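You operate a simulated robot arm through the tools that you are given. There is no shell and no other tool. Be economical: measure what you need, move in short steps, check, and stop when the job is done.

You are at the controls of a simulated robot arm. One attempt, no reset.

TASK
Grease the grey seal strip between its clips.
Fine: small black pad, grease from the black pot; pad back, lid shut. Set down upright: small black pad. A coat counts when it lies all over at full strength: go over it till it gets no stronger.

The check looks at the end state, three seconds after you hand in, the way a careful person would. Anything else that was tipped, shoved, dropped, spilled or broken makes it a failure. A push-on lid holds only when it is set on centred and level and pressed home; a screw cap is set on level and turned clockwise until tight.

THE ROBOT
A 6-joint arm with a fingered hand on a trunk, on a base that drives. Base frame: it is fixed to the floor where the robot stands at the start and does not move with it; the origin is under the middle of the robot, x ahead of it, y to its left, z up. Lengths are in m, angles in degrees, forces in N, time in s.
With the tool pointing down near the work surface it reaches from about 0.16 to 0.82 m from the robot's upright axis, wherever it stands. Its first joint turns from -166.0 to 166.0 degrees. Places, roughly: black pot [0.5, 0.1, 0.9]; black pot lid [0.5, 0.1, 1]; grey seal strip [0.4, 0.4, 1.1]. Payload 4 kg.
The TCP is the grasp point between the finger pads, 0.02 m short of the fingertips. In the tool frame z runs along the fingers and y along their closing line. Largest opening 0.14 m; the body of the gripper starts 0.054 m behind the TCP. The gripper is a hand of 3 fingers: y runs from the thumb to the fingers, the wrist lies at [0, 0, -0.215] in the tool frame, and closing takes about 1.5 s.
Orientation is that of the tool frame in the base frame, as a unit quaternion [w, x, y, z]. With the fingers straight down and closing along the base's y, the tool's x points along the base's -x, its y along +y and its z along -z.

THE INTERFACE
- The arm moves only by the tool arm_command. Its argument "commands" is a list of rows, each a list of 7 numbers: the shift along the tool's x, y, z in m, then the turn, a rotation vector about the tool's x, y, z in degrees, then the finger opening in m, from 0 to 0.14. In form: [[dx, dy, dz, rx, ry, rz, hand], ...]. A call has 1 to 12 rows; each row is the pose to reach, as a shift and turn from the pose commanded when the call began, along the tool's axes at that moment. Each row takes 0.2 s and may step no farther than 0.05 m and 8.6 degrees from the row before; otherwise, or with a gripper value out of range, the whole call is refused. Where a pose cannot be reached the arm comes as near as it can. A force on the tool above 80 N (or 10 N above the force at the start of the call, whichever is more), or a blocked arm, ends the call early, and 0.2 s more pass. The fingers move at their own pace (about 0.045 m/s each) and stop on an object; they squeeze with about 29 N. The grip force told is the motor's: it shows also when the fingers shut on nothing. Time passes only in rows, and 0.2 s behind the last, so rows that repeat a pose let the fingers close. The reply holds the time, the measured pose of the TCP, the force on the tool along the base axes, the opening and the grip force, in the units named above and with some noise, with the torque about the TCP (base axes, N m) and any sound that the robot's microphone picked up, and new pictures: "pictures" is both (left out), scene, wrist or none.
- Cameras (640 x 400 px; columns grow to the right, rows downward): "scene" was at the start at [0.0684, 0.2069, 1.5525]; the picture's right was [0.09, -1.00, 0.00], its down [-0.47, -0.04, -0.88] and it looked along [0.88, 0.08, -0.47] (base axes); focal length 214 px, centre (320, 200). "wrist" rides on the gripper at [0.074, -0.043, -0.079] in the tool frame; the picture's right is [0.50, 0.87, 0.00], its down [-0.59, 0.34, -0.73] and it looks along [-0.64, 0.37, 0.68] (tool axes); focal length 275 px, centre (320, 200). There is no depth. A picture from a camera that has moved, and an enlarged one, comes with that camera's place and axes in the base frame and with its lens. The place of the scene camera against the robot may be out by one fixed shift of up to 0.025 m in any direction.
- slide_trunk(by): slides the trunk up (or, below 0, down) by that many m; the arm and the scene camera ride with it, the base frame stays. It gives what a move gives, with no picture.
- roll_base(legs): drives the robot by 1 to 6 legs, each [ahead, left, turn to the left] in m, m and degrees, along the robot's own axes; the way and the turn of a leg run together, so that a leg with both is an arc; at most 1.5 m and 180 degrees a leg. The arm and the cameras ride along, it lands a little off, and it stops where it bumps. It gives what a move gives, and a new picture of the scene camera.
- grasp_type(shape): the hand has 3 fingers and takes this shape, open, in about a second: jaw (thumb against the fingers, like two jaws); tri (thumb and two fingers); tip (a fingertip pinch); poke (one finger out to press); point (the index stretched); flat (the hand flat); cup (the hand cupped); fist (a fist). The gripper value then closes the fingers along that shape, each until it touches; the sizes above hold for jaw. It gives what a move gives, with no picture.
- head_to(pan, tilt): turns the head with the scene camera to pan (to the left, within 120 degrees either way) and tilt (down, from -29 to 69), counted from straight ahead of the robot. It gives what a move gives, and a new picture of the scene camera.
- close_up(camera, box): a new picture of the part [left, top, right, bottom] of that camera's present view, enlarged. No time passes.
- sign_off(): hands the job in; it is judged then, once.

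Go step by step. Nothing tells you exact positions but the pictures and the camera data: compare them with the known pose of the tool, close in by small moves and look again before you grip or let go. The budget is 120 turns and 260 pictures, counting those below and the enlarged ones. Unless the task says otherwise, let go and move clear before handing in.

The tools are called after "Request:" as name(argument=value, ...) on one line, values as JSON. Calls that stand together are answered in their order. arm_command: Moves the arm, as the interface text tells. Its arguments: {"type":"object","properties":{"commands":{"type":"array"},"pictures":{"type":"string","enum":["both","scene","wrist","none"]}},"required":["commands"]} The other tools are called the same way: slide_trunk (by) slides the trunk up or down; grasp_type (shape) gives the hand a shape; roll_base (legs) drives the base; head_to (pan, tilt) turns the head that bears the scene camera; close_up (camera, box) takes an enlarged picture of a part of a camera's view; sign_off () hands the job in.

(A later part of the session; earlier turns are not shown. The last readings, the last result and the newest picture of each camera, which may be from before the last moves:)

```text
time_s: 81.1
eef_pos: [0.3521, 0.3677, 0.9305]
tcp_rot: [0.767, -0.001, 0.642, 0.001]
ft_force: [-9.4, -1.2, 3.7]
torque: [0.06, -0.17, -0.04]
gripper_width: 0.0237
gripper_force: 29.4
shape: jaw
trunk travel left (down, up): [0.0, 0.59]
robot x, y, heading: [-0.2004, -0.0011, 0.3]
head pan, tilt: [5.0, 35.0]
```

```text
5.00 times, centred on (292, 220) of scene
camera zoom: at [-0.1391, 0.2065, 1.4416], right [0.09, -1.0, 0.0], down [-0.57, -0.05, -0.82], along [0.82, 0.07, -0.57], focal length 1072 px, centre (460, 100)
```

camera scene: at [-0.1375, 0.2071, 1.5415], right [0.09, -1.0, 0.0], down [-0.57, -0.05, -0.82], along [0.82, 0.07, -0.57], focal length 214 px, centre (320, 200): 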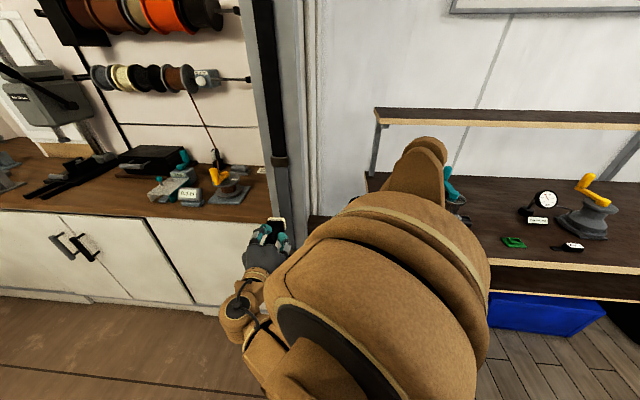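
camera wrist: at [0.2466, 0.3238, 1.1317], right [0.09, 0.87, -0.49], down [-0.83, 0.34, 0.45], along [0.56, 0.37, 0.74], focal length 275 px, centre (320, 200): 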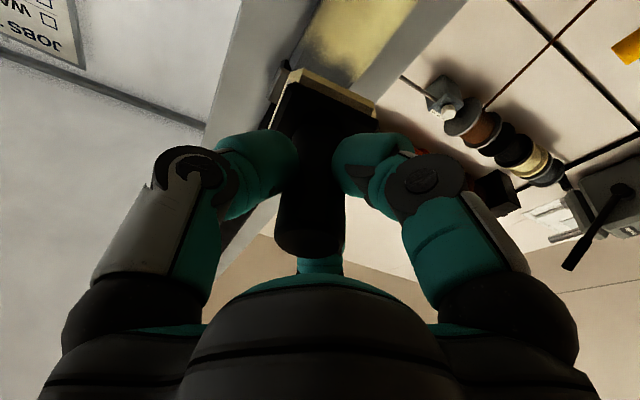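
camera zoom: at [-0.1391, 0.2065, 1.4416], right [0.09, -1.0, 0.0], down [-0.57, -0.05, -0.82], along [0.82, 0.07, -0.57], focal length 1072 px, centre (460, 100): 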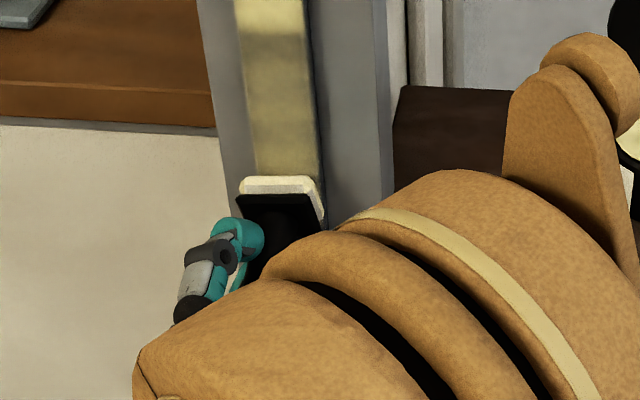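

I pull off briefly to measure exactly where the coat ends relative to the pad.

Request:
arm_command(commands=[[0, 0, -0.03, 0, 0, 0, 0.0], [-0.04, 0, -0.06, 0, 0, 0, 0.0], [-0.08, 0, -0.08, 0, 0, 0, 0.0], [-0.12, 0, -0.08, 0, 0, 0, 0.0]], pictures="none")

Request:
close_up(camera="wrist", box=[200, 0, 440, 150])

Request:
close_up(camera="scene", box=[262, 130, 322, 260])

Request:
close_up(camera="scene", box=[272, 205, 317, 245])

```text
time_s: 82.1
eef_pos: [0.2525, 0.3675, 1.0361]
tcp_rot: [0.766, 0.0, 0.643, 0.001]
ft_force: [0.8, 0.0, -0.5]
torque: [0.0, -0.01, -0.01]
gripper_width: 0.0229
gripper_force: 29.3
shape: jaw
out of reach, approached as far as the arm can: row 1
trunk travel left (down, up): [0.0, 0.59]
robot x, y, heading: [-0.2005, -0.0007, -0.0]
head pan, tilt: [5.0, 35.0]
```

```text
2.67 times, centred on (320, 75) of wrist
camera zoom: at [0.1874, 0.3248, 0.9489], right [0.09, 0.87, -0.49], down [-0.83, 0.34, 0.45], along [0.56, 0.37, 0.74], focal length 734 px, centre (320, 533)
```

zoom: 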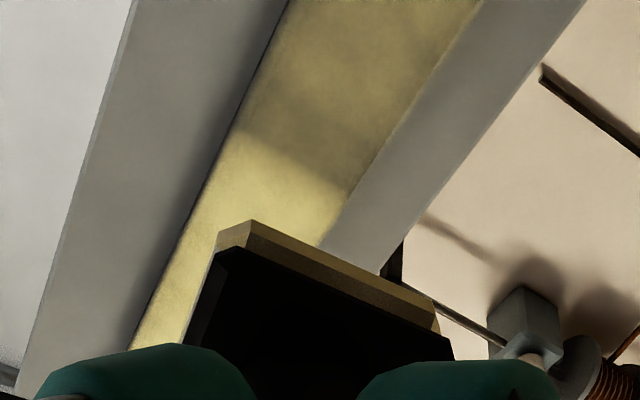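

```text
3.08 times, centred on (292, 195) of scene
camera zoom: at [-0.138, 0.2063, 1.4416], right [0.09, -1.0, 0.0], down [-0.57, -0.05, -0.82], along [0.82, 0.07, -0.57], focal length 660 px, centre (406, 215)
```

zoom: 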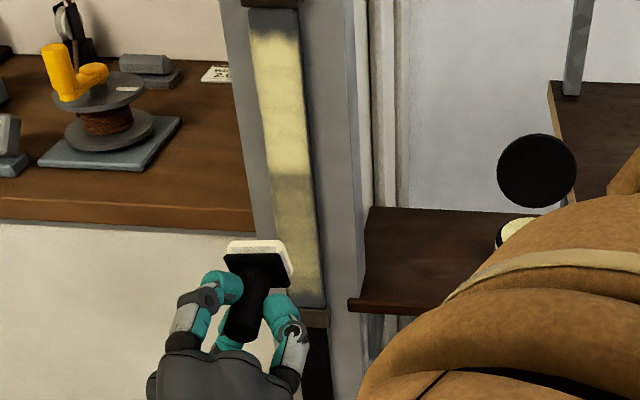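

```text
10.00 times, centred on (294, 225) of scene
camera zoom: at [-0.138, 0.2063, 1.4416], right [0.09, -1.0, 0.0], down [-0.57, -0.05, -0.82], along [0.82, 0.07, -0.57], focal length 2145 px, centre (575, -50)
```

zoom: 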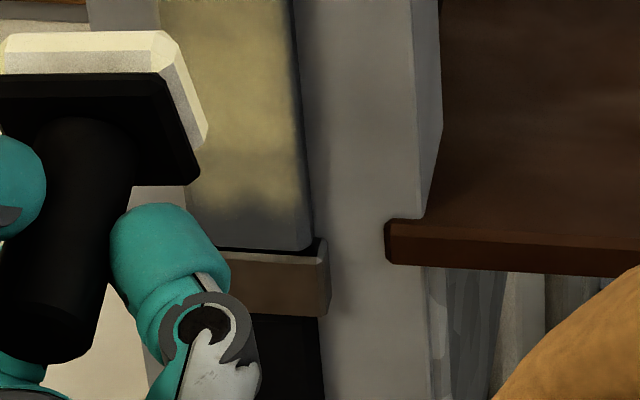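

The geometry now fits: the pad sits slightly face-up in the grip, so only its lower edge has been bearing. I pitch the hand to about 8° nose-down so the face lies flat, and check before contact.

Request:
arm_command(commands=[[0.005, 0, 0.02, 0, 6, 0, 0.0], [0.01, 0, 0.04, 0, 12, 0, 0.0], [0.0194, 0, 0.06, 0, 18, 0, 0.0], [0.0194, 0, 0.0753, 0, 18, 0, 0.0], [0.0194, 0, 0.0753, 0, 18, 0, 0.0]], pictures="none")

Request:
close_up(camera="scene", box=[255, 160, 315, 230])

Request:
close_up(camera="wrist", box=[180, 0, 460, 260])

```text
time_s: 83.3
eef_pos: [0.3308, 0.3688, 1.0291]
tcp_rot: [0.656, 0.0, 0.755, 0.0]
ft_force: [0.3, 0.9, -1.2]
torque: [0.02, 0.04, 0.02]
gripper_width: 0.0236
gripper_force: 28.3
shape: jaw
trunk travel left (down, up): [0.0, 0.59]
robot x, y, heading: [-0.2058, -0.0026, 0.2]
head pan, tilt: [5.0, 35.0]
```

```text
5.71 times, centred on (285, 195) of scene
camera zoom: at [-0.1377, 0.2066, 1.4416], right [0.09, -1.0, 0.0], down [-0.57, -0.05, -0.82], along [0.82, 0.07, -0.57], focal length 1226 px, centre (520, 229)
```

zoom: 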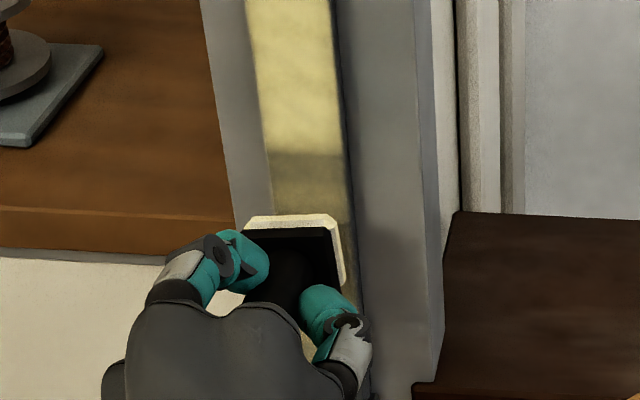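

```text
1.54 times, centred on (320, 130) of wrist
camera zoom: at [0.242, 0.3253, 0.9662], right [-0.07, 0.87, -0.49], down [-0.65, 0.34, 0.68], along [0.76, 0.37, 0.54], focal length 424 px, centre (320, 308)
```

zoom: 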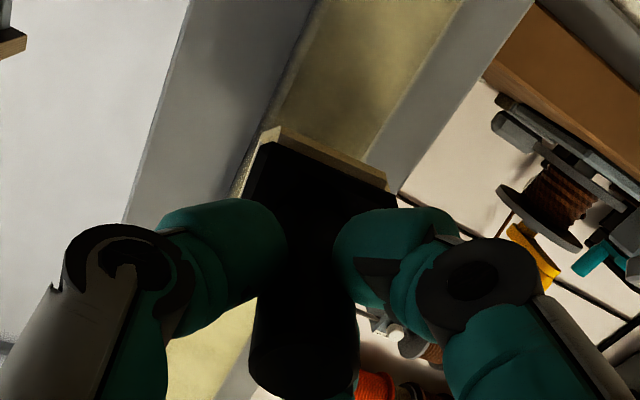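

Advance to contact at this attitude, then stroke down toward the lower clip.

Request:
arm_command(commands=[[-0.0014, 0, 0.01, 0, 0, 0, 0.0], [-0.0025, 0, 0.0178, 0, 0, 0, 0.0], [-0.003, 0, 0.021, 0, 0, 0, 0.0], [-0.003, 0, 0.021, 0, 0, 0, 0.0]], pictures="none")

```text
time_s: 84.3
eef_pos: [0.3498, 0.3691, 1.0292]
tcp_rot: [0.656, -0.002, 0.754, 0.002]
ft_force: [-9.1, 1.9, -3.8]
torque: [0.0, 0.06, -0.13]
gripper_width: 0.0232
gripper_force: 29.0
shape: jaw
trunk travel left (down, up): [0.0, 0.59]
robot x, y, heading: [-0.202, -0.003, 0.3]
head pan, tilt: [5.0, 35.0]
```

Request:
arm_command(commands=[[0.0198, 0, 0.0028, 0, 0, 0, 0.0], [0.0396, 0, 0.0056, 0, 0, 0, 0.0], [0.0594, 0, 0.0084, 0, 0, 0, 0.0], [0.0792, 0, 0.0112, 0, 0, 0, 0.0], [0.089, 0, 0.0125, 0, 0, 0, 0.0], [0.089, 0, 0.0125, 0, 0, 0, 0.0]], pictures="none")

Request:
close_up(camera="wrist", box=[180, 0, 460, 200])

Request:
close_up(camera="scene", box=[255, 160, 325, 250])

```text
time_s: 85.7
eef_pos: [0.3513, 0.3677, 0.9393]
tcp_rot: [0.657, 0.0, 0.754, 0.001]
ft_force: [-3.9, -1.2, 2.6]
torque: [0.0, -0.23, -0.05]
gripper_width: 0.0237
gripper_force: 29.6
shape: jaw
trunk travel left (down, up): [0.0, 0.59]
robot x, y, heading: [-0.1991, -0.0002, -0.0]
head pan, tilt: [5.0, 35.0]
```

```text
2.00 times, centred on (320, 100) of wrist
camera zoom: at [0.2629, 0.3247, 0.8763], right [-0.07, 0.87, -0.49], down [-0.65, 0.34, 0.68], along [0.76, 0.37, 0.54], focal length 551 px, centre (320, 400)
```

zoom: 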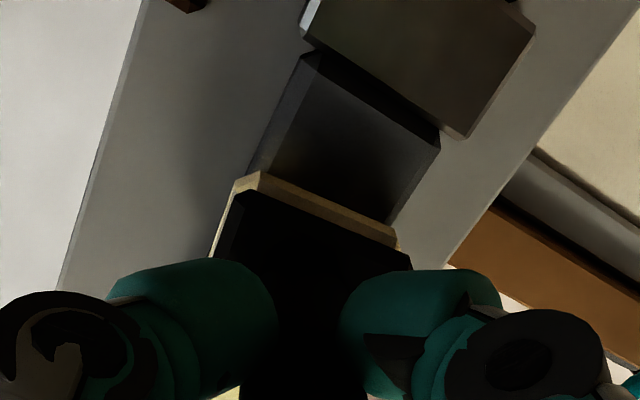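

```text
4.44 times, centred on (290, 205) of scene
camera zoom: at [-0.1385, 0.2064, 1.4417], right [0.09, -1.0, 0.0], down [-0.57, -0.05, -0.82], along [0.82, 0.07, -0.57], focal length 953 px, centre (453, 178)
```

zoom: 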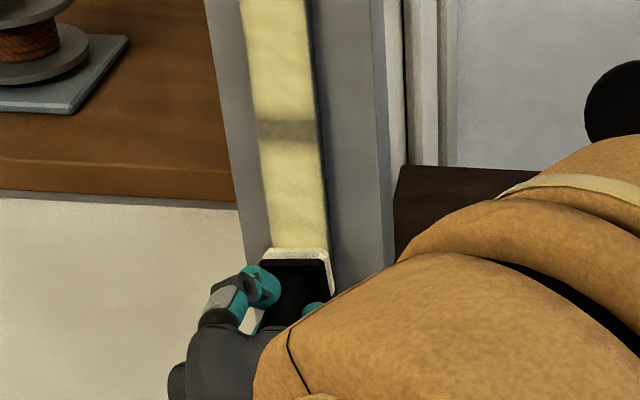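

Now it deposits at full strength. About 2.7 cm remain to the lower end; I continue down.

Request:
arm_command(commands=[[0.0099, 0, 0.002, 0, 0, 0, 0.0], [0.0198, 0, 0.004, 0, 0, 0, 0.0], [0.0245, 0, 0.005, 0, 0, 0, 0.0], [0.0245, 0, 0.005, 0, 0, 0, 0.0]], pictures="none")

Request:
close_up(camera="wrist", box=[180, 0, 460, 200])

```text
time_s: 86.7
eef_pos: [0.3525, 0.367, 0.9138]
tcp_rot: [0.657, 0.0, 0.754, 0.001]
ft_force: [-6.8, -0.3, 4.7]
torque: [0.05, -0.41, 0.05]
gripper_width: 0.0233
gripper_force: 28.8
shape: jaw
trunk travel left (down, up): [0.0, 0.59]
robot x, y, heading: [-0.2017, -0.0024, 0.1]
head pan, tilt: [5.0, 35.0]
```

```text
2.00 times, centred on (320, 100) of wrist
camera zoom: at [0.2639, 0.3248, 0.8516], right [-0.07, 0.87, -0.49], down [-0.65, 0.34, 0.68], along [0.76, 0.37, 0.54], focal length 551 px, centre (320, 400)
```

zoom: 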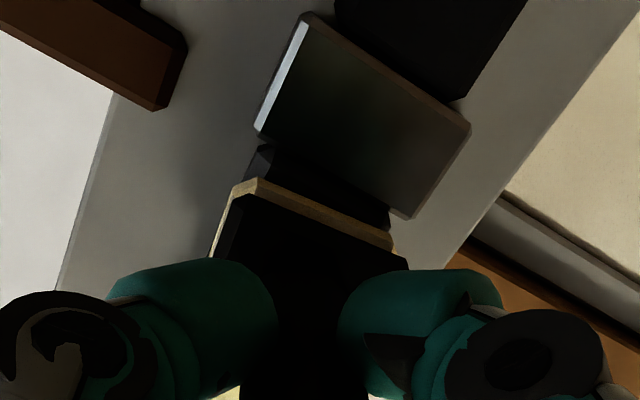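

Nearly at the lower clip; a touch further, then I stroke back up.

Request:
arm_command(commands=[[0.004, 0, 0.0012, 0, 0, 0, 0.0], [0.004, 0, 0.0015, 0, 0, 0, 0.0], [-0.0158, 0, -0.002, 0, 0, 0, 0.0], [-0.0356, 0, -0.005, 0, 0, 0, 0.0], [-0.0554, 0, -0.008, 0, 0, 0, 0.0], [-0.0752, 0, -0.011, 0, 0, 0, 0.0], [-0.095, 0, -0.014, 0, 0, 0, 0.0], [-0.1148, 0, -0.017, 0, 0, 0, 0.0], [-0.1346, 0, -0.02, 0, 0, 0, 0.0], [-0.1544, 0, -0.023, 0, 0, 0, 0.0], [-0.1742, 0, -0.026, 0, 0, 0, 0.0]], pictures="none")

Request:
close_up(camera="scene", box=[255, 130, 325, 250])

```text
time_s: 89.1
eef_pos: [0.3521, 0.3671, 1.091]
tcp_rot: [0.657, -0.001, 0.754, 0.001]
ft_force: [-6.5, -2.4, -2.1]
torque: [-0.06, 0.21, -0.36]
gripper_width: 0.0227
gripper_force: 28.8
shape: jaw
trunk travel left (down, up): [0.0, 0.59]
robot x, y, heading: [-0.2026, -0.0018, 0.1]
head pan, tilt: [5.0, 35.0]
```

```text
3.33 times, centred on (290, 190) of scene
camera zoom: at [-0.1385, 0.2065, 1.4417], right [0.09, -1.0, 0.0], down [-0.57, -0.05, -0.82], along [0.82, 0.07, -0.57], focal length 715 px, centre (420, 233)
```

zoom: 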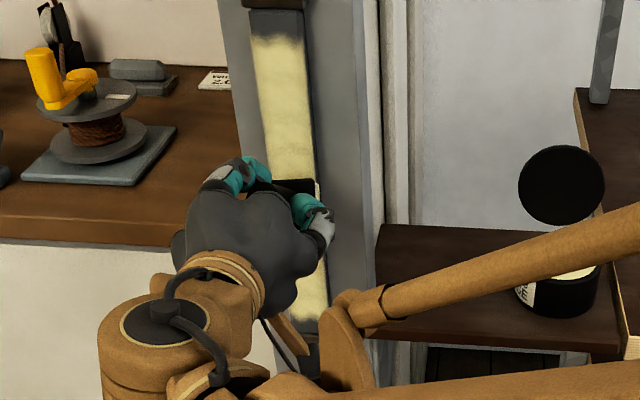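

Good. I continue the stroke up toward the top clip.

Request:
arm_command(commands=[[-0.0198, 0, -0.0028, 0, 0, 0, 0.0], [-0.0396, 0, -0.0058, 0, 0, 0, 0.0], [-0.0594, 0, -0.0088, 0, 0, 0, 0.0], [-0.0792, 0, -0.0118, 0, 0, 0, 0.0], [-0.099, 0, -0.0148, 0, 0, 0, 0.0], [-0.1188, 0, -0.0178, 0, 0, 0, 0.0], [-0.1287, 0, -0.0192, 0, 0, 0, 0.0], [-0.1287, 0, -0.0192, 0, 0, 0, 0.0]], pictures="none")

Request:
close_up(camera="scene", box=[262, 110, 312, 170])

Request:
close_up(camera="scene", box=[272, 190, 322, 250])

```text
time_s: 90.9
eef_pos: [0.3494, 0.3682, 1.2202]
tcp_rot: [0.657, -0.001, 0.754, 0.001]
ft_force: [-4.9, 0.4, -2.9]
torque: [0.08, 0.21, -0.1]
gripper_width: 0.0226
gripper_force: 28.6
shape: jaw
trunk travel left (down, up): [0.0, 0.59]
robot x, y, heading: [-0.2031, 0.0019, 0.0]
head pan, tilt: [5.0, 35.0]
```

```text
6.67 times, centred on (287, 140) of scene
camera zoom: at [-0.1385, 0.2067, 1.4416], right [0.09, -1.0, 0.0], down [-0.57, -0.05, -0.82], along [0.82, 0.07, -0.57], focal length 1430 px, centre (540, 600)
```

zoom: 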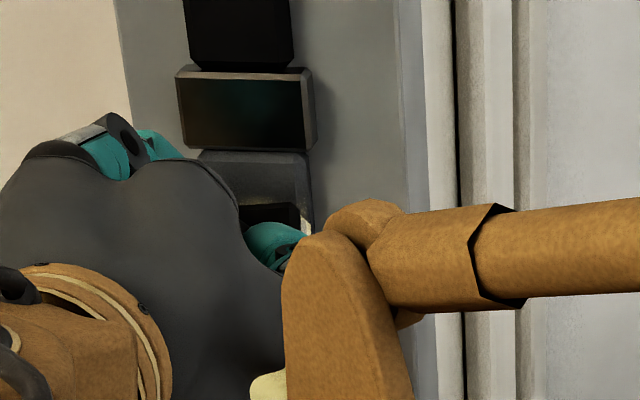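

```text
6.67 times, centred on (297, 220) of scene
camera zoom: at [-0.1385, 0.2067, 1.4416], right [0.09, -1.0, 0.0], down [-0.57, -0.05, -0.82], along [0.82, 0.07, -0.57], focal length 1430 px, centre (473, 67)
```

zoom: 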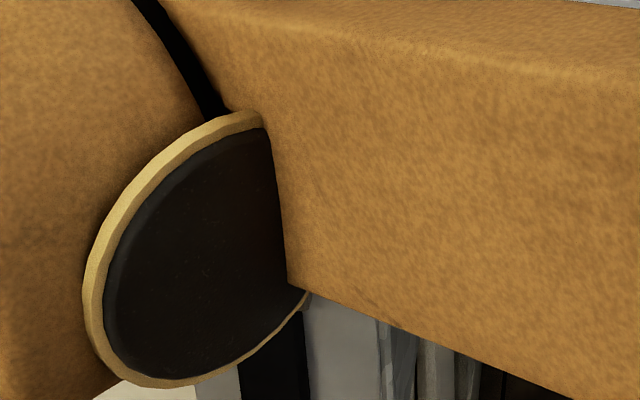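

Roughly 2 cm remain to the top clip. I go up in two small steps.

Request:
arm_command(commands=[[-0.006, 0, -0.0006, 0, 0, 0, 0.0], [-0.012, 0, -0.0012, 0, 0, 0, 0.0], [-0.012, 0, -0.0012, 0, 0, 0, 0.0]], pictures="none")

Request:
close_up(camera="scene", box=[267, 115, 302, 155])

```text
time_s: 91.7
eef_pos: [0.3509, 0.3692, 1.2327]
tcp_rot: [0.657, -0.001, 0.754, 0.0]
ft_force: [-6.0, 1.0, -3.1]
torque: [0.1, 0.25, -0.15]
gripper_width: 0.023
gripper_force: 28.7
shape: jaw
trunk travel left (down, up): [0.0, 0.59]
robot x, y, heading: [-0.2002, 0.0025, -0.1]
head pan, tilt: [5.0, 35.0]
```

```text
10.00 times, centred on (284, 135) of scene
camera zoom: at [-0.1387, 0.2068, 1.4416], right [0.09, -1.0, 0.0], down [-0.57, -0.05, -0.82], along [0.82, 0.07, -0.57], focal length 2145 px, centre (675, 850)
```

zoom: 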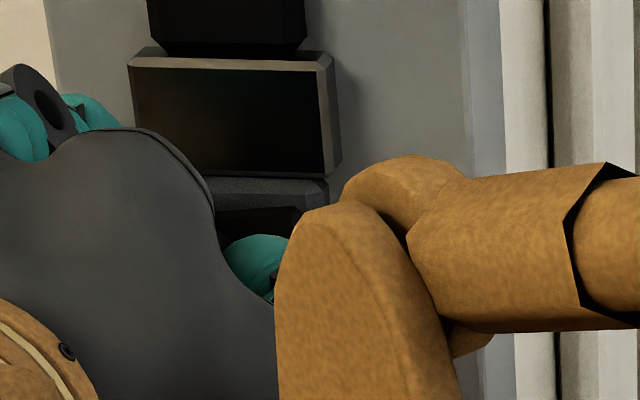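

Request:
arm_command(commands=[[-0.003, 0, -0.0002, 0, 0, 0, 0.0], [-0.007, 0, -0.0004, 0, 0, 0, 0.0], [-0.007, 0, 0.0005, 0, 0, 0, 0.0], [-0.007, 0, 0.0005, 0, 0, 0, 0.0]], pictures="none")

Request:
close_up(camera="scene", box=[267, 115, 302, 155])

```text
time_s: 92.7
eef_pos: [0.3508, 0.369, 1.24]
tcp_rot: [0.657, -0.001, 0.754, 0.001]
ft_force: [-12.4, 2.9, -1.8]
torque: [0.1, 0.2, -0.05]
gripper_width: 0.0226
gripper_force: 29.1
shape: jaw
trunk travel left (down, up): [0.0, 0.59]
robot x, y, heading: [-0.1994, -0.0037, 0.1]
head pan, tilt: [5.0, 35.0]
```

```text
10.00 times, centred on (284, 135) of scene
camera zoom: at [-0.1399, 0.2072, 1.4416], right [0.09, -1.0, 0.0], down [-0.57, -0.05, -0.82], along [0.82, 0.07, -0.57], focal length 2145 px, centre (675, 850)
```

zoom: 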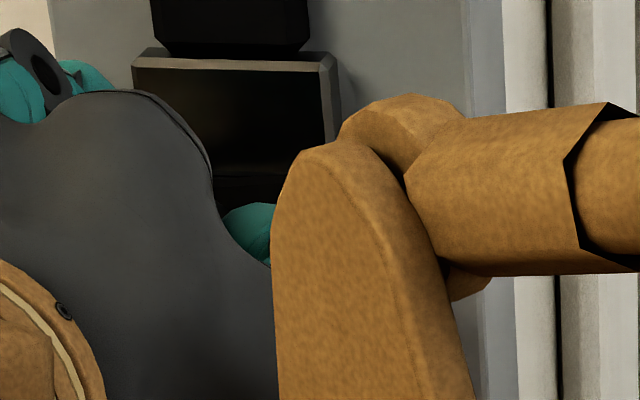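

At the clip with 12 N. Now a full downward stroke.

Request:
arm_command(commands=[[0.0277, 0, 0.0038, 0, 0, 0, 0.0], [0.0554, 0, 0.0076, 0, 0, 0, 0.0], [0.0831, 0, 0.0115, 0, 0, 0, 0.0], [0.1108, 0, 0.0155, 0, 0, 0, 0.0], [0.1385, 0, 0.0195, 0, 0, 0, 0.0], [0.1662, 0, 0.0235, 0, 0, 0, 0.0], [0.1939, 0, 0.0275, 0, 0, 0, 0.0], [0.2216, 0, 0.0316, 0, 0, 0, 0.0], [0.2493, 0, 0.0357, 0, 0, 0, 0.0], [0.277, 0, 0.0398, 0, 0, 0, 0.0], [0.3, 0, 0.0433, 0, 0, 0, 0.0]], pictures="none")

Request:
close_up(camera="scene", box=[255, 110, 325, 240])

Request:
close_up(camera="scene", box=[267, 115, 302, 155])

```text
time_s: 95.1
eef_pos: [0.3549, 0.3683, 0.9352]
tcp_rot: [0.657, 0.0, 0.754, 0.0]
ft_force: [-2.8, -0.2, 1.9]
torque: [0.01, -0.14, 0.08]
gripper_width: 0.0238
gripper_force: 28.7
shape: jaw
trunk travel left (down, up): [0.0, 0.59]
robot x, y, heading: [-0.2024, -0.0034, 0.1]
head pan, tilt: [5.0, 35.0]
```

```text
3.08 times, centred on (290, 175) of scene
camera zoom: at [-0.1387, 0.2065, 1.4416], right [0.09, -1.0, 0.0], down [-0.57, -0.05, -0.82], along [0.82, 0.07, -0.57], focal length 660 px, centre (412, 277)
```

zoom: 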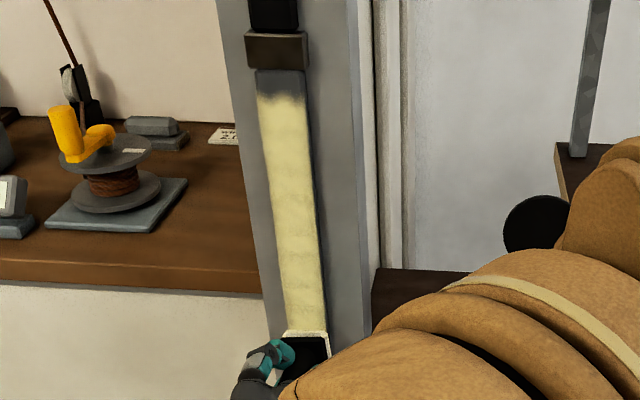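

```text
10.00 times, centred on (284, 135) of scene
camera zoom: at [-0.1387, 0.2065, 1.4416], right [0.09, -1.0, 0.0], down [-0.57, -0.05, -0.82], along [0.82, 0.07, -0.57], focal length 2145 px, centre (675, 850)
```

zoom: 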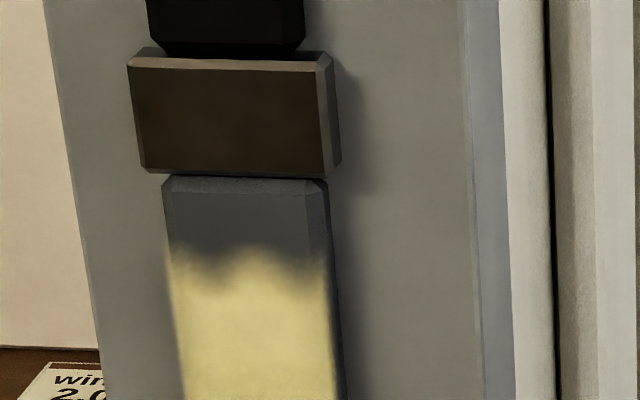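

The top boundary keeps exactly the same wavy outline even after pressing right at the clip, which suggests the coatable area ends there. I finish the bottom end and compare.

Request:
arm_command(commands=[[0.0129, 0, 0.0028, 0, 0, 0, 0.0], [0.0258, 0, 0.0046, 0, 0, 0, 0.0], [0.0265, 0, 0.0056, 0, 0, 0, 0.0], [0.015, 0, 0.004, 0, 0, 0, 0.0], [0.0265, 0, 0.0056, 0, 0, 0, 0.0], [0.01, 0, 0.0033, 0, 0, 0, 0.0]], pictures="none")

Request:
arm_command(commands=[[0, 0, -0.03, 0, 0, 0, 0.0], [-0.03, 0, -0.06, 0, 0, 0, 0.0], [-0.07, 0, -0.09, 0, 0, 0, 0.0], [-0.11, 0, -0.1, 0, 0, 0, 0.0]], pictures="none")

Request:
close_up(camera="scene", box=[272, 205, 317, 245])

Request:
close_up(camera="scene", box=[255, 110, 325, 240])

```text
time_s: 96.5
eef_pos: [0.3538, 0.369, 0.9273]
tcp_rot: [0.657, -0.001, 0.754, 0.001]
ft_force: [-15.6, -0.1, -5.3]
torque: [-0.03, 0.12, -0.12]
gripper_width: 0.0232
gripper_force: 28.9
shape: jaw
trunk travel left (down, up): [0.0, 0.59]
robot x, y, heading: [-0.204, 0.0002, -0.0]
head pan, tilt: [5.0, 35.0]
```

```text
time_s: 97.5
eef_pos: [0.2731, 0.3683, 1.0485]
tcp_rot: [0.656, 0.0, 0.755, 0.0]
ft_force: [0.0, -0.5, 0.1]
torque: [-0.01, 0.03, -0.03]
gripper_width: 0.0231
gripper_force: 29.3
shape: jaw
trunk travel left (down, up): [0.0, 0.59]
robot x, y, heading: [-0.2026, -0.0018, 0.1]
head pan, tilt: [5.0, 35.0]
```

```text
10.00 times, centred on (294, 225) of scene
camera zoom: at [-0.1379, 0.2058, 1.4419], right [0.08, -1.0, 0.0], down [-0.57, -0.05, -0.82], along [0.82, 0.07, -0.57], focal length 2145 px, centre (575, -50)
```

zoom: 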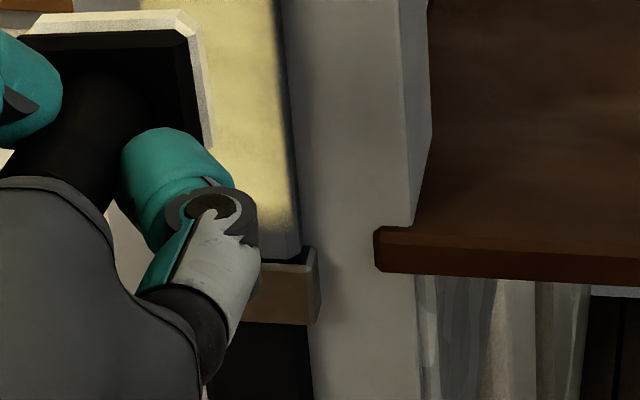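

```text
3.08 times, centred on (290, 175) of scene
camera zoom: at [-0.1379, 0.2058, 1.4419], right [0.08, -1.0, 0.0], down [-0.57, -0.05, -0.82], along [0.82, 0.07, -0.57], focal length 660 px, centre (412, 277)
```

zoom: 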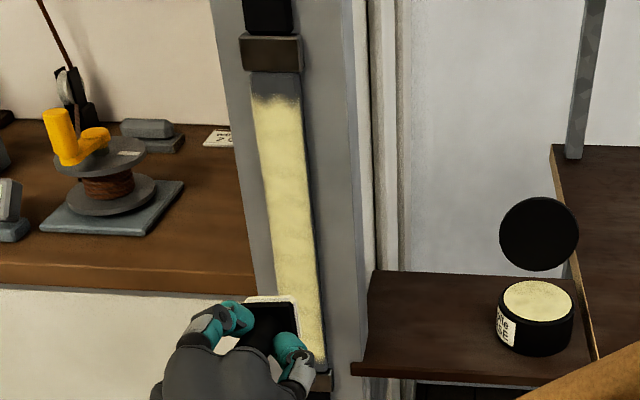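

I move the hand further away for a clear view of both ends.

Request:
arm_command(commands=[[-0.02, 0.02, -0.03, 0, 0, 0, 0.0], [-0.03, 0.05, -0.06, 0, 0, 0, 0.0], [-0.03, 0.09, -0.08, 0, 0, 0, 0.0], [-0.03, 0.13, -0.09, 0, 0, 0, 0.0], [-0.03, 0.15, -0.09, 0, 0, 0, 0.0]], pictures="none")

Request:
close_up(camera="scene", box=[277, 210, 312, 245])

Request:
close_up(camera="scene", box=[267, 115, 302, 155])

Request:
close_up(camera="scene", box=[240, 110, 340, 250])

```text
time_s: 98.7
eef_pos: [0.1868, 0.5183, 1.0891]
tcp_rot: [0.656, -0.002, 0.755, 0.002]
ft_force: [0.4, -0.3, -1.0]
torque: [0.0, 0.04, -0.01]
gripper_width: 0.0231
gripper_force: 28.2
shape: jaw
trunk travel left (down, up): [0.0, 0.59]
robot x, y, heading: [-0.202, 0.0015, 0.3]
head pan, tilt: [5.0, 35.0]
```

```text
11.43 times, centred on (294, 228) of scene
camera zoom: at [-0.1377, 0.2068, 1.4408], right [0.09, -1.0, 0.0], down [-0.58, -0.05, -0.81], along [0.81, 0.07, -0.58], focal length 2451 px, centre (611, -114)
```

zoom: 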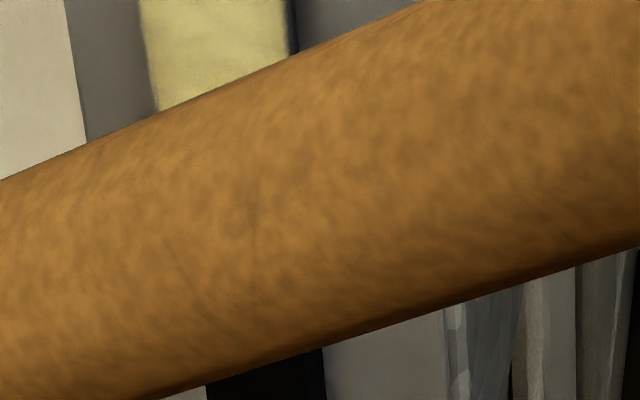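

```text
10.00 times, centred on (284, 135) of scene
camera zoom: at [-0.1377, 0.2068, 1.4408], right [0.09, -1.0, 0.0], down [-0.58, -0.05, -0.81], along [0.81, 0.07, -0.58], focal length 2145 px, centre (675, 850)
```

zoom: 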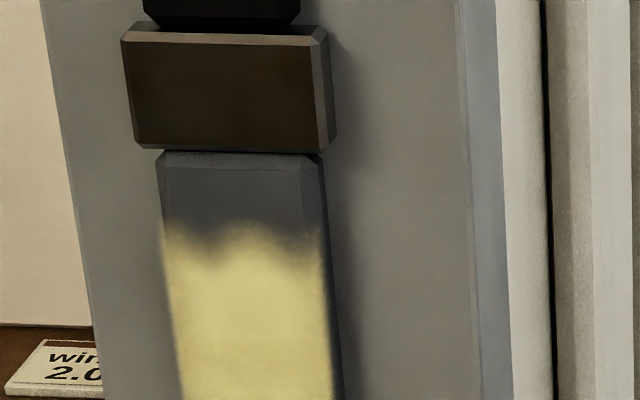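

```text
2.86 times, centred on (290, 180) of scene
camera zoom: at [-0.1377, 0.2068, 1.4408], right [0.09, -1.0, 0.0], down [-0.58, -0.05, -0.81], along [0.81, 0.07, -0.58], focal length 613 px, centre (406, 257)
```

zoom: 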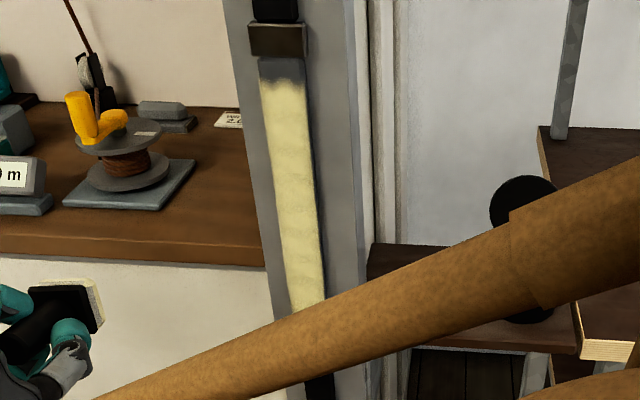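

Request:
arm_command(commands=[[-0.04, 0, 0, 0, 0, 0, 0.0], [-0.08, 0, 0, 0, 0, 0, 0.0], [-0.12, 0, 0, 0, 0, 0, 0.0], [-0.16, 0, 0, 0, 0, 0, 0.0], [-0.2, 0, 0, 0, 0, 0, 0.0], [-0.24, 0, 0, 0, 0, 0, 0.0]], pictures="none")

Request:
close_up(camera="scene", box=[240, 110, 340, 250])

Request:
close_up(camera="scene", box=[277, 210, 312, 245])

```text
time_s: 100.1
eef_pos: [0.2213, 0.5174, 1.3283]
tcp_rot: [0.656, -0.001, 0.755, 0.001]
ft_force: [-0.7, -0.2, 0.2]
torque: [0.01, 0.01, 0.0]
gripper_width: 0.0228
gripper_force: 28.6
shape: jaw
trunk travel left (down, up): [0.0, 0.59]
robot x, y, heading: [-0.2016, 0.0004, 0.3]
head pan, tilt: [5.0, 35.0]
```

```text
2.86 times, centred on (290, 180) of scene
camera zoom: at [-0.1346, 0.2007, 1.4514], right [0.02, -1.0, 0.0], down [-0.48, -0.01, -0.88], along [0.88, 0.02, -0.48], focal length 613 px, centre (406, 257)
```

zoom: 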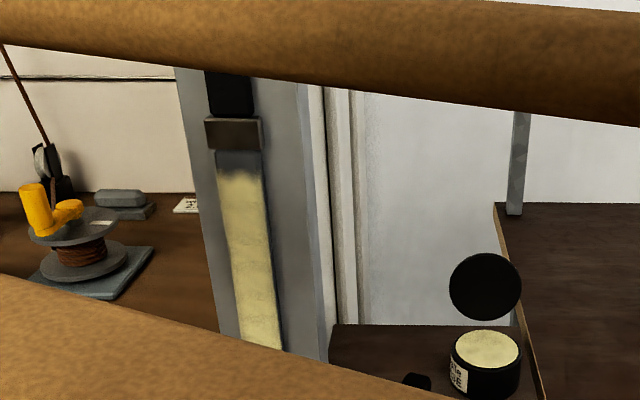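

```text
11.43 times, centred on (294, 228) of scene
camera zoom: at [-0.1346, 0.2007, 1.4514], right [0.02, -1.0, 0.0], down [-0.48, -0.01, -0.88], along [0.88, 0.02, -0.48], focal length 2451 px, centre (611, -114)
```

zoom: 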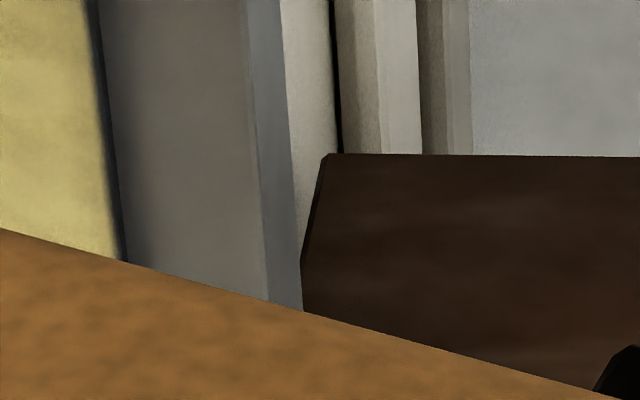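

The arm came up against the head camera, so I bring it back down at once, and away to the right side for a clear view.

Request:
arm_command(commands=[[0.04, 0, 0, 0, 0, 0, 0.0], [0.08, 0, 0, 0, 0, 0, 0.0], [0.12, -0.03, 0, 0, 0, 0, 0.0], [0.16, -0.07, 0, 0, 0, 0, 0.0], [0.18, -0.11, 0, 0, 0, 0, 0.0], [0.18, -0.15, 0, 0, 0, 0, 0.0], [0.18, -0.19, 0, 0, 0, 0, 0.0], [0.18, -0.23, 0, 0, 0, 0, 0.0], [0.18, -0.27, 0, 0, 0, 0, 0.0], [0.18, -0.3, 0, 0, 0, 0, 0.0]], pictures="scene")

Request:
close_up(camera="scene", box=[240, 110, 340, 250])

Request:
close_up(camera="scene", box=[277, 205, 312, 245])

```text
refused: row 4 steps farther than a row can; nothing moved
```

```text
2.86 times, centred on (290, 180) of scene
camera zoom: at [-0.1346, 0.2007, 1.4514], right [0.02, -1.0, 0.0], down [-0.48, -0.01, -0.88], along [0.88, 0.02, -0.48], focal length 613 px, centre (406, 257)
```

zoom: 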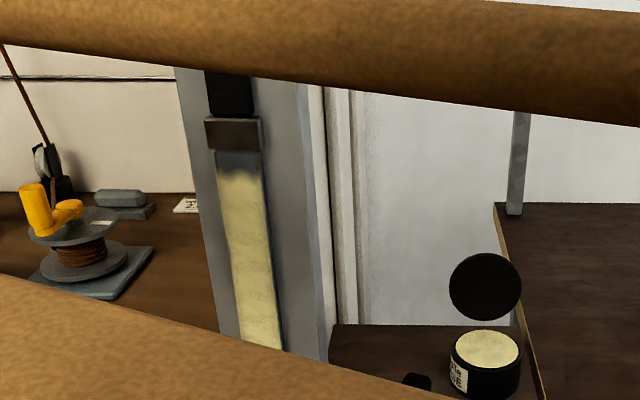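

```text
10.00 times, centred on (294, 225) of scene
camera zoom: at [-0.1346, 0.2007, 1.4514], right [0.02, -1.0, 0.0], down [-0.48, -0.01, -0.88], along [0.88, 0.02, -0.48], focal length 2145 px, centre (575, -50)
```

zoom: 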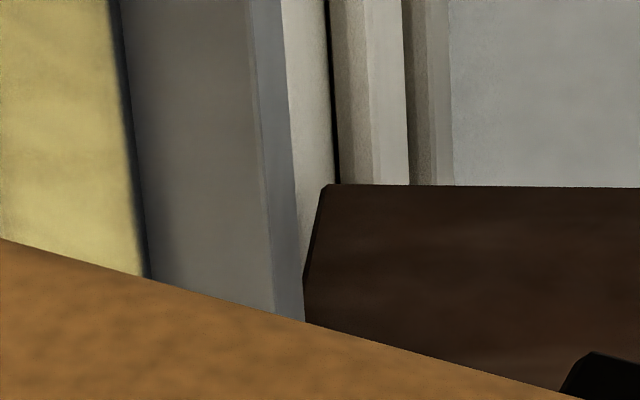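

Request:
arm_command(commands=[[0.04, 0, 0, 0, 0, 0, 0.0], [0.08, 0, 0, 0, 0, 0, 0.0], [0.12, 0, 0, 0, 0, 0, 0.0], [0.16, 0, 0, 0, 0, 0, 0.0], [0.2, 0, 0, 0, 0, 0, 0.0], [0.2, -0.045, 0, 0, 0, 0, 0.0], [0.2, -0.09, 0, 0, 0, 0, 0.0], [0.2, -0.135, 0, 0, 0, 0, 0.0], [0.2, -0.18, 0, 0, 0, 0, 0.0], [0.2, -0.225, 0, 0, 0, 0, 0.0], [0.2, -0.27, 0, 0, 0, 0, 0.0], [0.2, -0.31, 0, 0, 0, 0, 0.0]], pictures="scene")

Request:
close_up(camera="scene", box=[240, 110, 340, 250])

Request:
close_up(camera="scene", box=[277, 205, 312, 245])

```text
time_s: 102.7
eef_pos: [0.1915, 0.2067, 1.1294]
tcp_rot: [0.656, 0.0, 0.755, 0.0]
ft_force: [0.6, -0.4, -0.7]
torque: [-0.02, 0.03, 0.0]
gripper_width: 0.023
gripper_force: 29.3
shape: jaw
trunk travel left (down, up): [0.0, 0.59]
robot x, y, heading: [-0.2037, 0.0008, -0.0]
head pan, tilt: [5.0, 35.0]
camera scene: at [-0.1382, 0.2061, 1.4417], right [0.09, -1.0, 0.0], down [-0.57, -0.05, -0.82], along [0.82, 0.07, -0.57], focal length 214 px, centre (320, 200)
```

scene: 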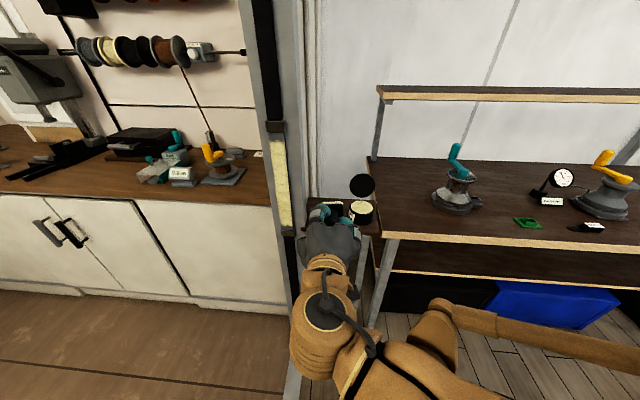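

```text
2.86 times, centred on (290, 180) of scene
camera zoom: at [-0.1382, 0.2061, 1.4417], right [0.09, -1.0, 0.0], down [-0.57, -0.05, -0.82], along [0.82, 0.07, -0.57], focal length 613 px, centre (406, 257)
```

zoom: 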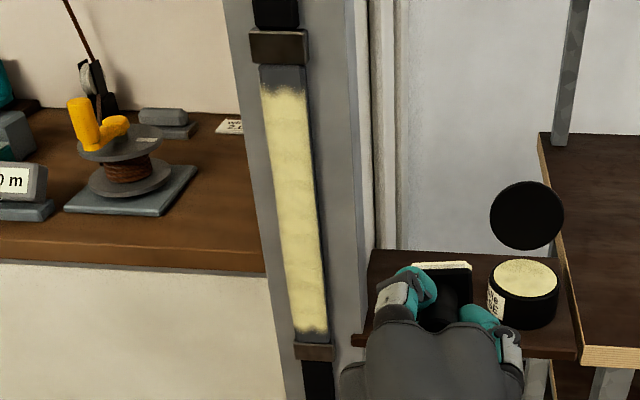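

```text
10.00 times, centred on (294, 225) of scene
camera zoom: at [-0.1382, 0.2061, 1.4417], right [0.09, -1.0, 0.0], down [-0.57, -0.05, -0.82], along [0.82, 0.07, -0.57], focal length 2145 px, centre (575, -50)
```

zoom: 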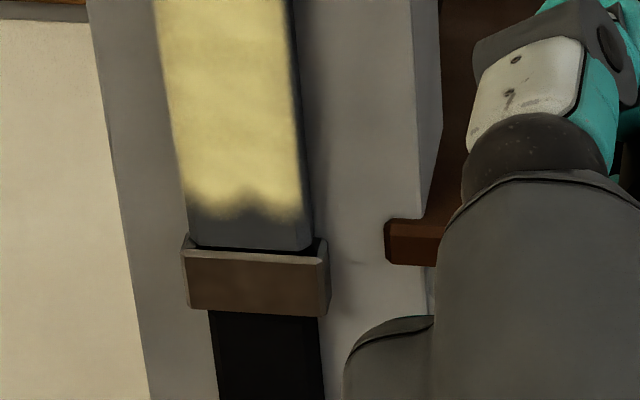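

Both ends show the same fixed wavy boundary about 2 cm from the clips, no matter how far the pad went, so that is the whole coatable area. Now I check the evenness of the strength.

Request:
close_up(camera="scene", box=[262, 125, 302, 185])

Request:
close_up(camera="scene", box=[267, 175, 307, 235])

```text
6.67 times, centred on (282, 155) of scene
camera zoom: at [-0.1382, 0.2061, 1.4417], right [0.09, -1.0, 0.0], down [-0.57, -0.05, -0.82], along [0.82, 0.07, -0.57], focal length 1430 px, centre (573, 500)
```

zoom: 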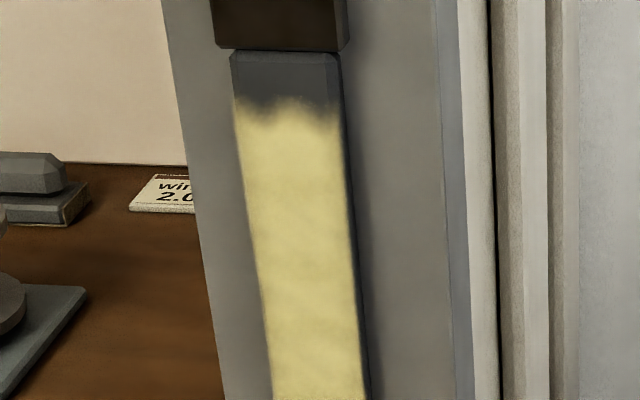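

```text
6.67 times, centred on (287, 205) of scene
camera zoom: at [-0.1382, 0.2061, 1.4417], right [0.09, -1.0, 0.0], down [-0.57, -0.05, -0.82], along [0.82, 0.07, -0.57], focal length 1430 px, centre (540, 167)
```

zoom: 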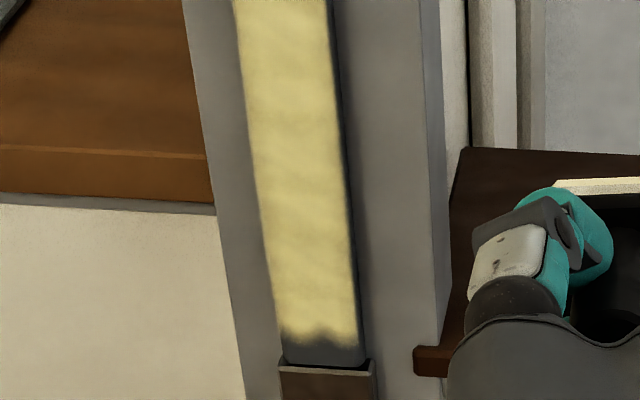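

Nearly uniform; faint bands remain in the lower half. I go back for another full pass pair.

Request:
arm_command(commands=[[0.01, 0.045, 0, 0, 0, 0, 0.0], [0.02, 0.09, 0, 0, 0, 0, 0.0], [0.03, 0.135, 0.01, 0, 0, 0, 0.0], [0.0302, 0.161, 0.04, 0, 0, 0, 0.0], [0.0302, 0.161, 0.08, 0, 0, 0, 0.0], [0.0302, 0.161, 0.12, 0, 0, 0, 0.0], [0.0302, 0.161, 0.144, 0, 0, 0, 0.0], [0.0275, 0.161, 0.162, 0, 0, 0, 0.0], [0.027, 0.161, 0.1665, 0, 0, 0, 0.0], [0.027, 0.161, 0.1665, 0, 0, 0, 0.0]], pictures="none")

```text
time_s: 104.9
eef_pos: [0.3517, 0.3698, 1.0797]
tcp_rot: [0.657, -0.001, 0.754, 0.001]
ft_force: [-16.3, 1.9, -5.0]
torque: [0.13, 0.1, -0.19]
gripper_width: 0.0234
gripper_force: 29.2
shape: jaw
trunk travel left (down, up): [0.0, 0.59]
robot x, y, heading: [-0.2049, -0.0026, 0.1]
head pan, tilt: [5.0, 35.0]
```

Request:
arm_command(commands=[[-0.0248, -0.002, -0.004, 0, 0, 0, 0.0], [-0.0495, -0.002, -0.008, 0, 0, 0, 0.0], [-0.0743, -0.002, -0.012, 0, 0, 0, 0.0], [-0.099, -0.002, -0.016, 0, 0, 0, 0.0], [-0.1238, -0.002, -0.02, 0, 0, 0, 0.0], [-0.145, -0.002, -0.0232, 0, 0, 0, 0.0], [-0.1238, -0.002, -0.0195, 0, 0, 0, 0.0], [-0.099, -0.002, -0.015, 0, 0, 0, 0.0], [-0.0743, -0.002, -0.011, 0, 0, 0, 0.0], [-0.0495, -0.002, -0.007, 0, 0, 0, 0.0], [-0.0248, -0.002, -0.003, 0, 0, 0, 0.0], [0.0, -0.002, 0.001, 0, 0, 0, 0.0]], pictures="none")

Request:
arm_command(commands=[[0.025, 0, 0.0038, 0, 0, 0, 0.0], [0.05, 0, 0.0076, 0, 0, 0, 0.0], [0.075, 0, 0.0115, 0, 0, 0, 0.0], [0.1, 0, 0.0152, 0, 0, 0, 0.0], [0.125, 0, 0.019, 0, 0, 0, 0.0], [0.145, 0, 0.0222, 0, 0, 0, 0.0], [0.16, 0, 0.0245, 0, 0, 0, 0.0], [0.14, 0, 0.0215, 0, 0, 0, 0.0], [0.115, 0, 0.0175, 0, 0, 0, 0.0], [0.09, 0, 0.0135, 0, 0, 0, 0.0], [0.065, 0, 0.01, 0, 0, 0, 0.0], [0.04, 0, 0.006, 0, 0, 0, 0.0]], pictures="none")

Request:
arm_command(commands=[[-0.03, 0, -0.0045, 0, 0, 0, 0.0], [-0.05, 0, -0.0075, 0, 0, 0, 0.0], [-0.05, 0, -0.04, 0, 0, 0, 0.0], [-0.05, -0.03, -0.08, 0, 0, 0, 0.0], [-0.05, -0.07, -0.11, 0, 0, 0, 0.0], [-0.05, -0.11, -0.13, 0, 0, 0, 0.0], [-0.05, -0.15, -0.14, 0, 0, 0, 0.0], [-0.05, -0.17, -0.14, 0, 0, 0, 0.0]], pictures="none")

Request:
close_up(camera="scene", box=[262, 125, 302, 185])

Request:
close_up(camera="scene", box=[267, 175, 307, 235])

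```text
time_s: 107.5
eef_pos: [0.3545, 0.3665, 1.0811]
tcp_rot: [0.656, -0.001, 0.755, 0.001]
ft_force: [-4.6, 1.2, 0.1]
torque: [-0.01, -0.11, -0.1]
gripper_width: 0.0232
gripper_force: 28.8
shape: jaw
trunk travel left (down, up): [0.0, 0.59]
robot x, y, heading: [-0.2005, -0.0024, -0.1]
head pan, tilt: [5.0, 35.0]
```

```text
time_s: 110.1
eef_pos: [0.3524, 0.3655, 1.0394]
tcp_rot: [0.656, 0.0, 0.755, 0.0]
ft_force: [-12.5, 1.7, -5.4]
torque: [0.04, 0.34, -0.07]
gripper_width: 0.0228
gripper_force: 29.1
shape: jaw
trunk travel left (down, up): [0.0, 0.59]
robot x, y, heading: [-0.2025, -0.0022, 0.1]
head pan, tilt: [5.0, 35.0]
```

```text
time_s: 111.9
eef_pos: [0.2228, 0.1963, 1.1087]
tcp_rot: [0.656, 0.0, 0.755, 0.0]
ft_force: [0.0, 0.2, -0.1]
torque: [0.0, 0.01, 0.02]
gripper_width: 0.0226
gripper_force: 28.8
shape: jaw
trunk travel left (down, up): [0.0, 0.59]
robot x, y, heading: [-0.2053, 0.0017, 0.3]
head pan, tilt: [5.0, 35.0]
```

```text
6.67 times, centred on (282, 155) of scene
camera zoom: at [-0.138, 0.2062, 1.4416], right [0.09, -1.0, 0.0], down [-0.57, -0.05, -0.82], along [0.82, 0.07, -0.57], focal length 1430 px, centre (573, 500)
```

zoom: 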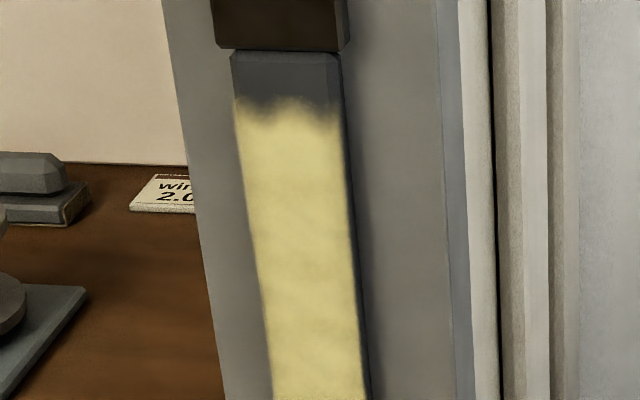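

```text
6.67 times, centred on (287, 205) of scene
camera zoom: at [-0.138, 0.2062, 1.4416], right [0.09, -1.0, 0.0], down [-0.57, -0.05, -0.82], along [0.82, 0.07, -0.57], focal length 1430 px, centre (540, 167)
```

zoom: 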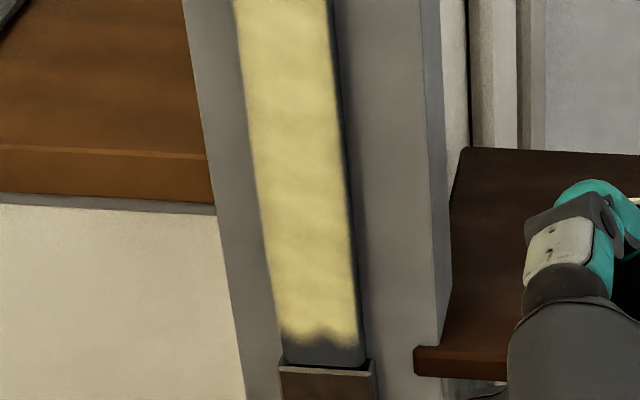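

The coat is even from end to end and got no stronger. Now I put the pad back: raise the trunk to its former height and turn the hand down again.

Request:
slide_trunk(by=0.1)

Request:
arm_command(commands=[[0, 0, 0, 0, 8.2, 0, 0.0], [0, 0, 0, 0, 16.4, 0, 0.0], [0, 0, 0, 0, 24.6, 0, 0.0], [0, 0, 0, 0, 32.8, 0, 0.0], [0, 0, 0, 0, 41, 0, 0.0], [0, 0, 0, 0, 49.2, 0, 0.0], [0, 0, 0, 0, 57.4, 0, 0.0], [0, 0, 0, 0, 65.6, 0, 0.0], [0, 0, 0, 0, 73.8, 0, 0.0], [0, 0, 0, 0, 82, 0, 0.0], [0, 0, 0, 0, 82, 0, 0.0]], pictures="none")

```text
time_s: 113.2
eef_pos: [0.223, 0.1951, 1.2087]
tcp_rot: [0.656, 0.0, 0.754, 0.001]
ft_force: [0.0, -0.3, -0.8]
torque: [-0.01, 0.02, 0.0]
gripper_width: 0.0228
gripper_force: 28.7
shape: jaw
trunk travel left (down, up): [-0.1, 0.49]
robot x, y, heading: [-0.1964, 0.001, -0.1]
head pan, tilt: [5.0, 35.0]
```

```text
time_s: 115.6
eef_pos: [0.2251, 0.1952, 1.2071]
tcp_rot: [-0.001, -0.001, 1.0, 0.001]
ft_force: [-0.8, -0.1, -0.3]
torque: [-0.01, 0.01, -0.01]
gripper_width: 0.0227
gripper_force: 29.7
shape: jaw
trunk travel left (down, up): [-0.1, 0.49]
robot x, y, heading: [-0.2025, 0.0007, 0.3]
head pan, tilt: [5.0, 35.0]
```

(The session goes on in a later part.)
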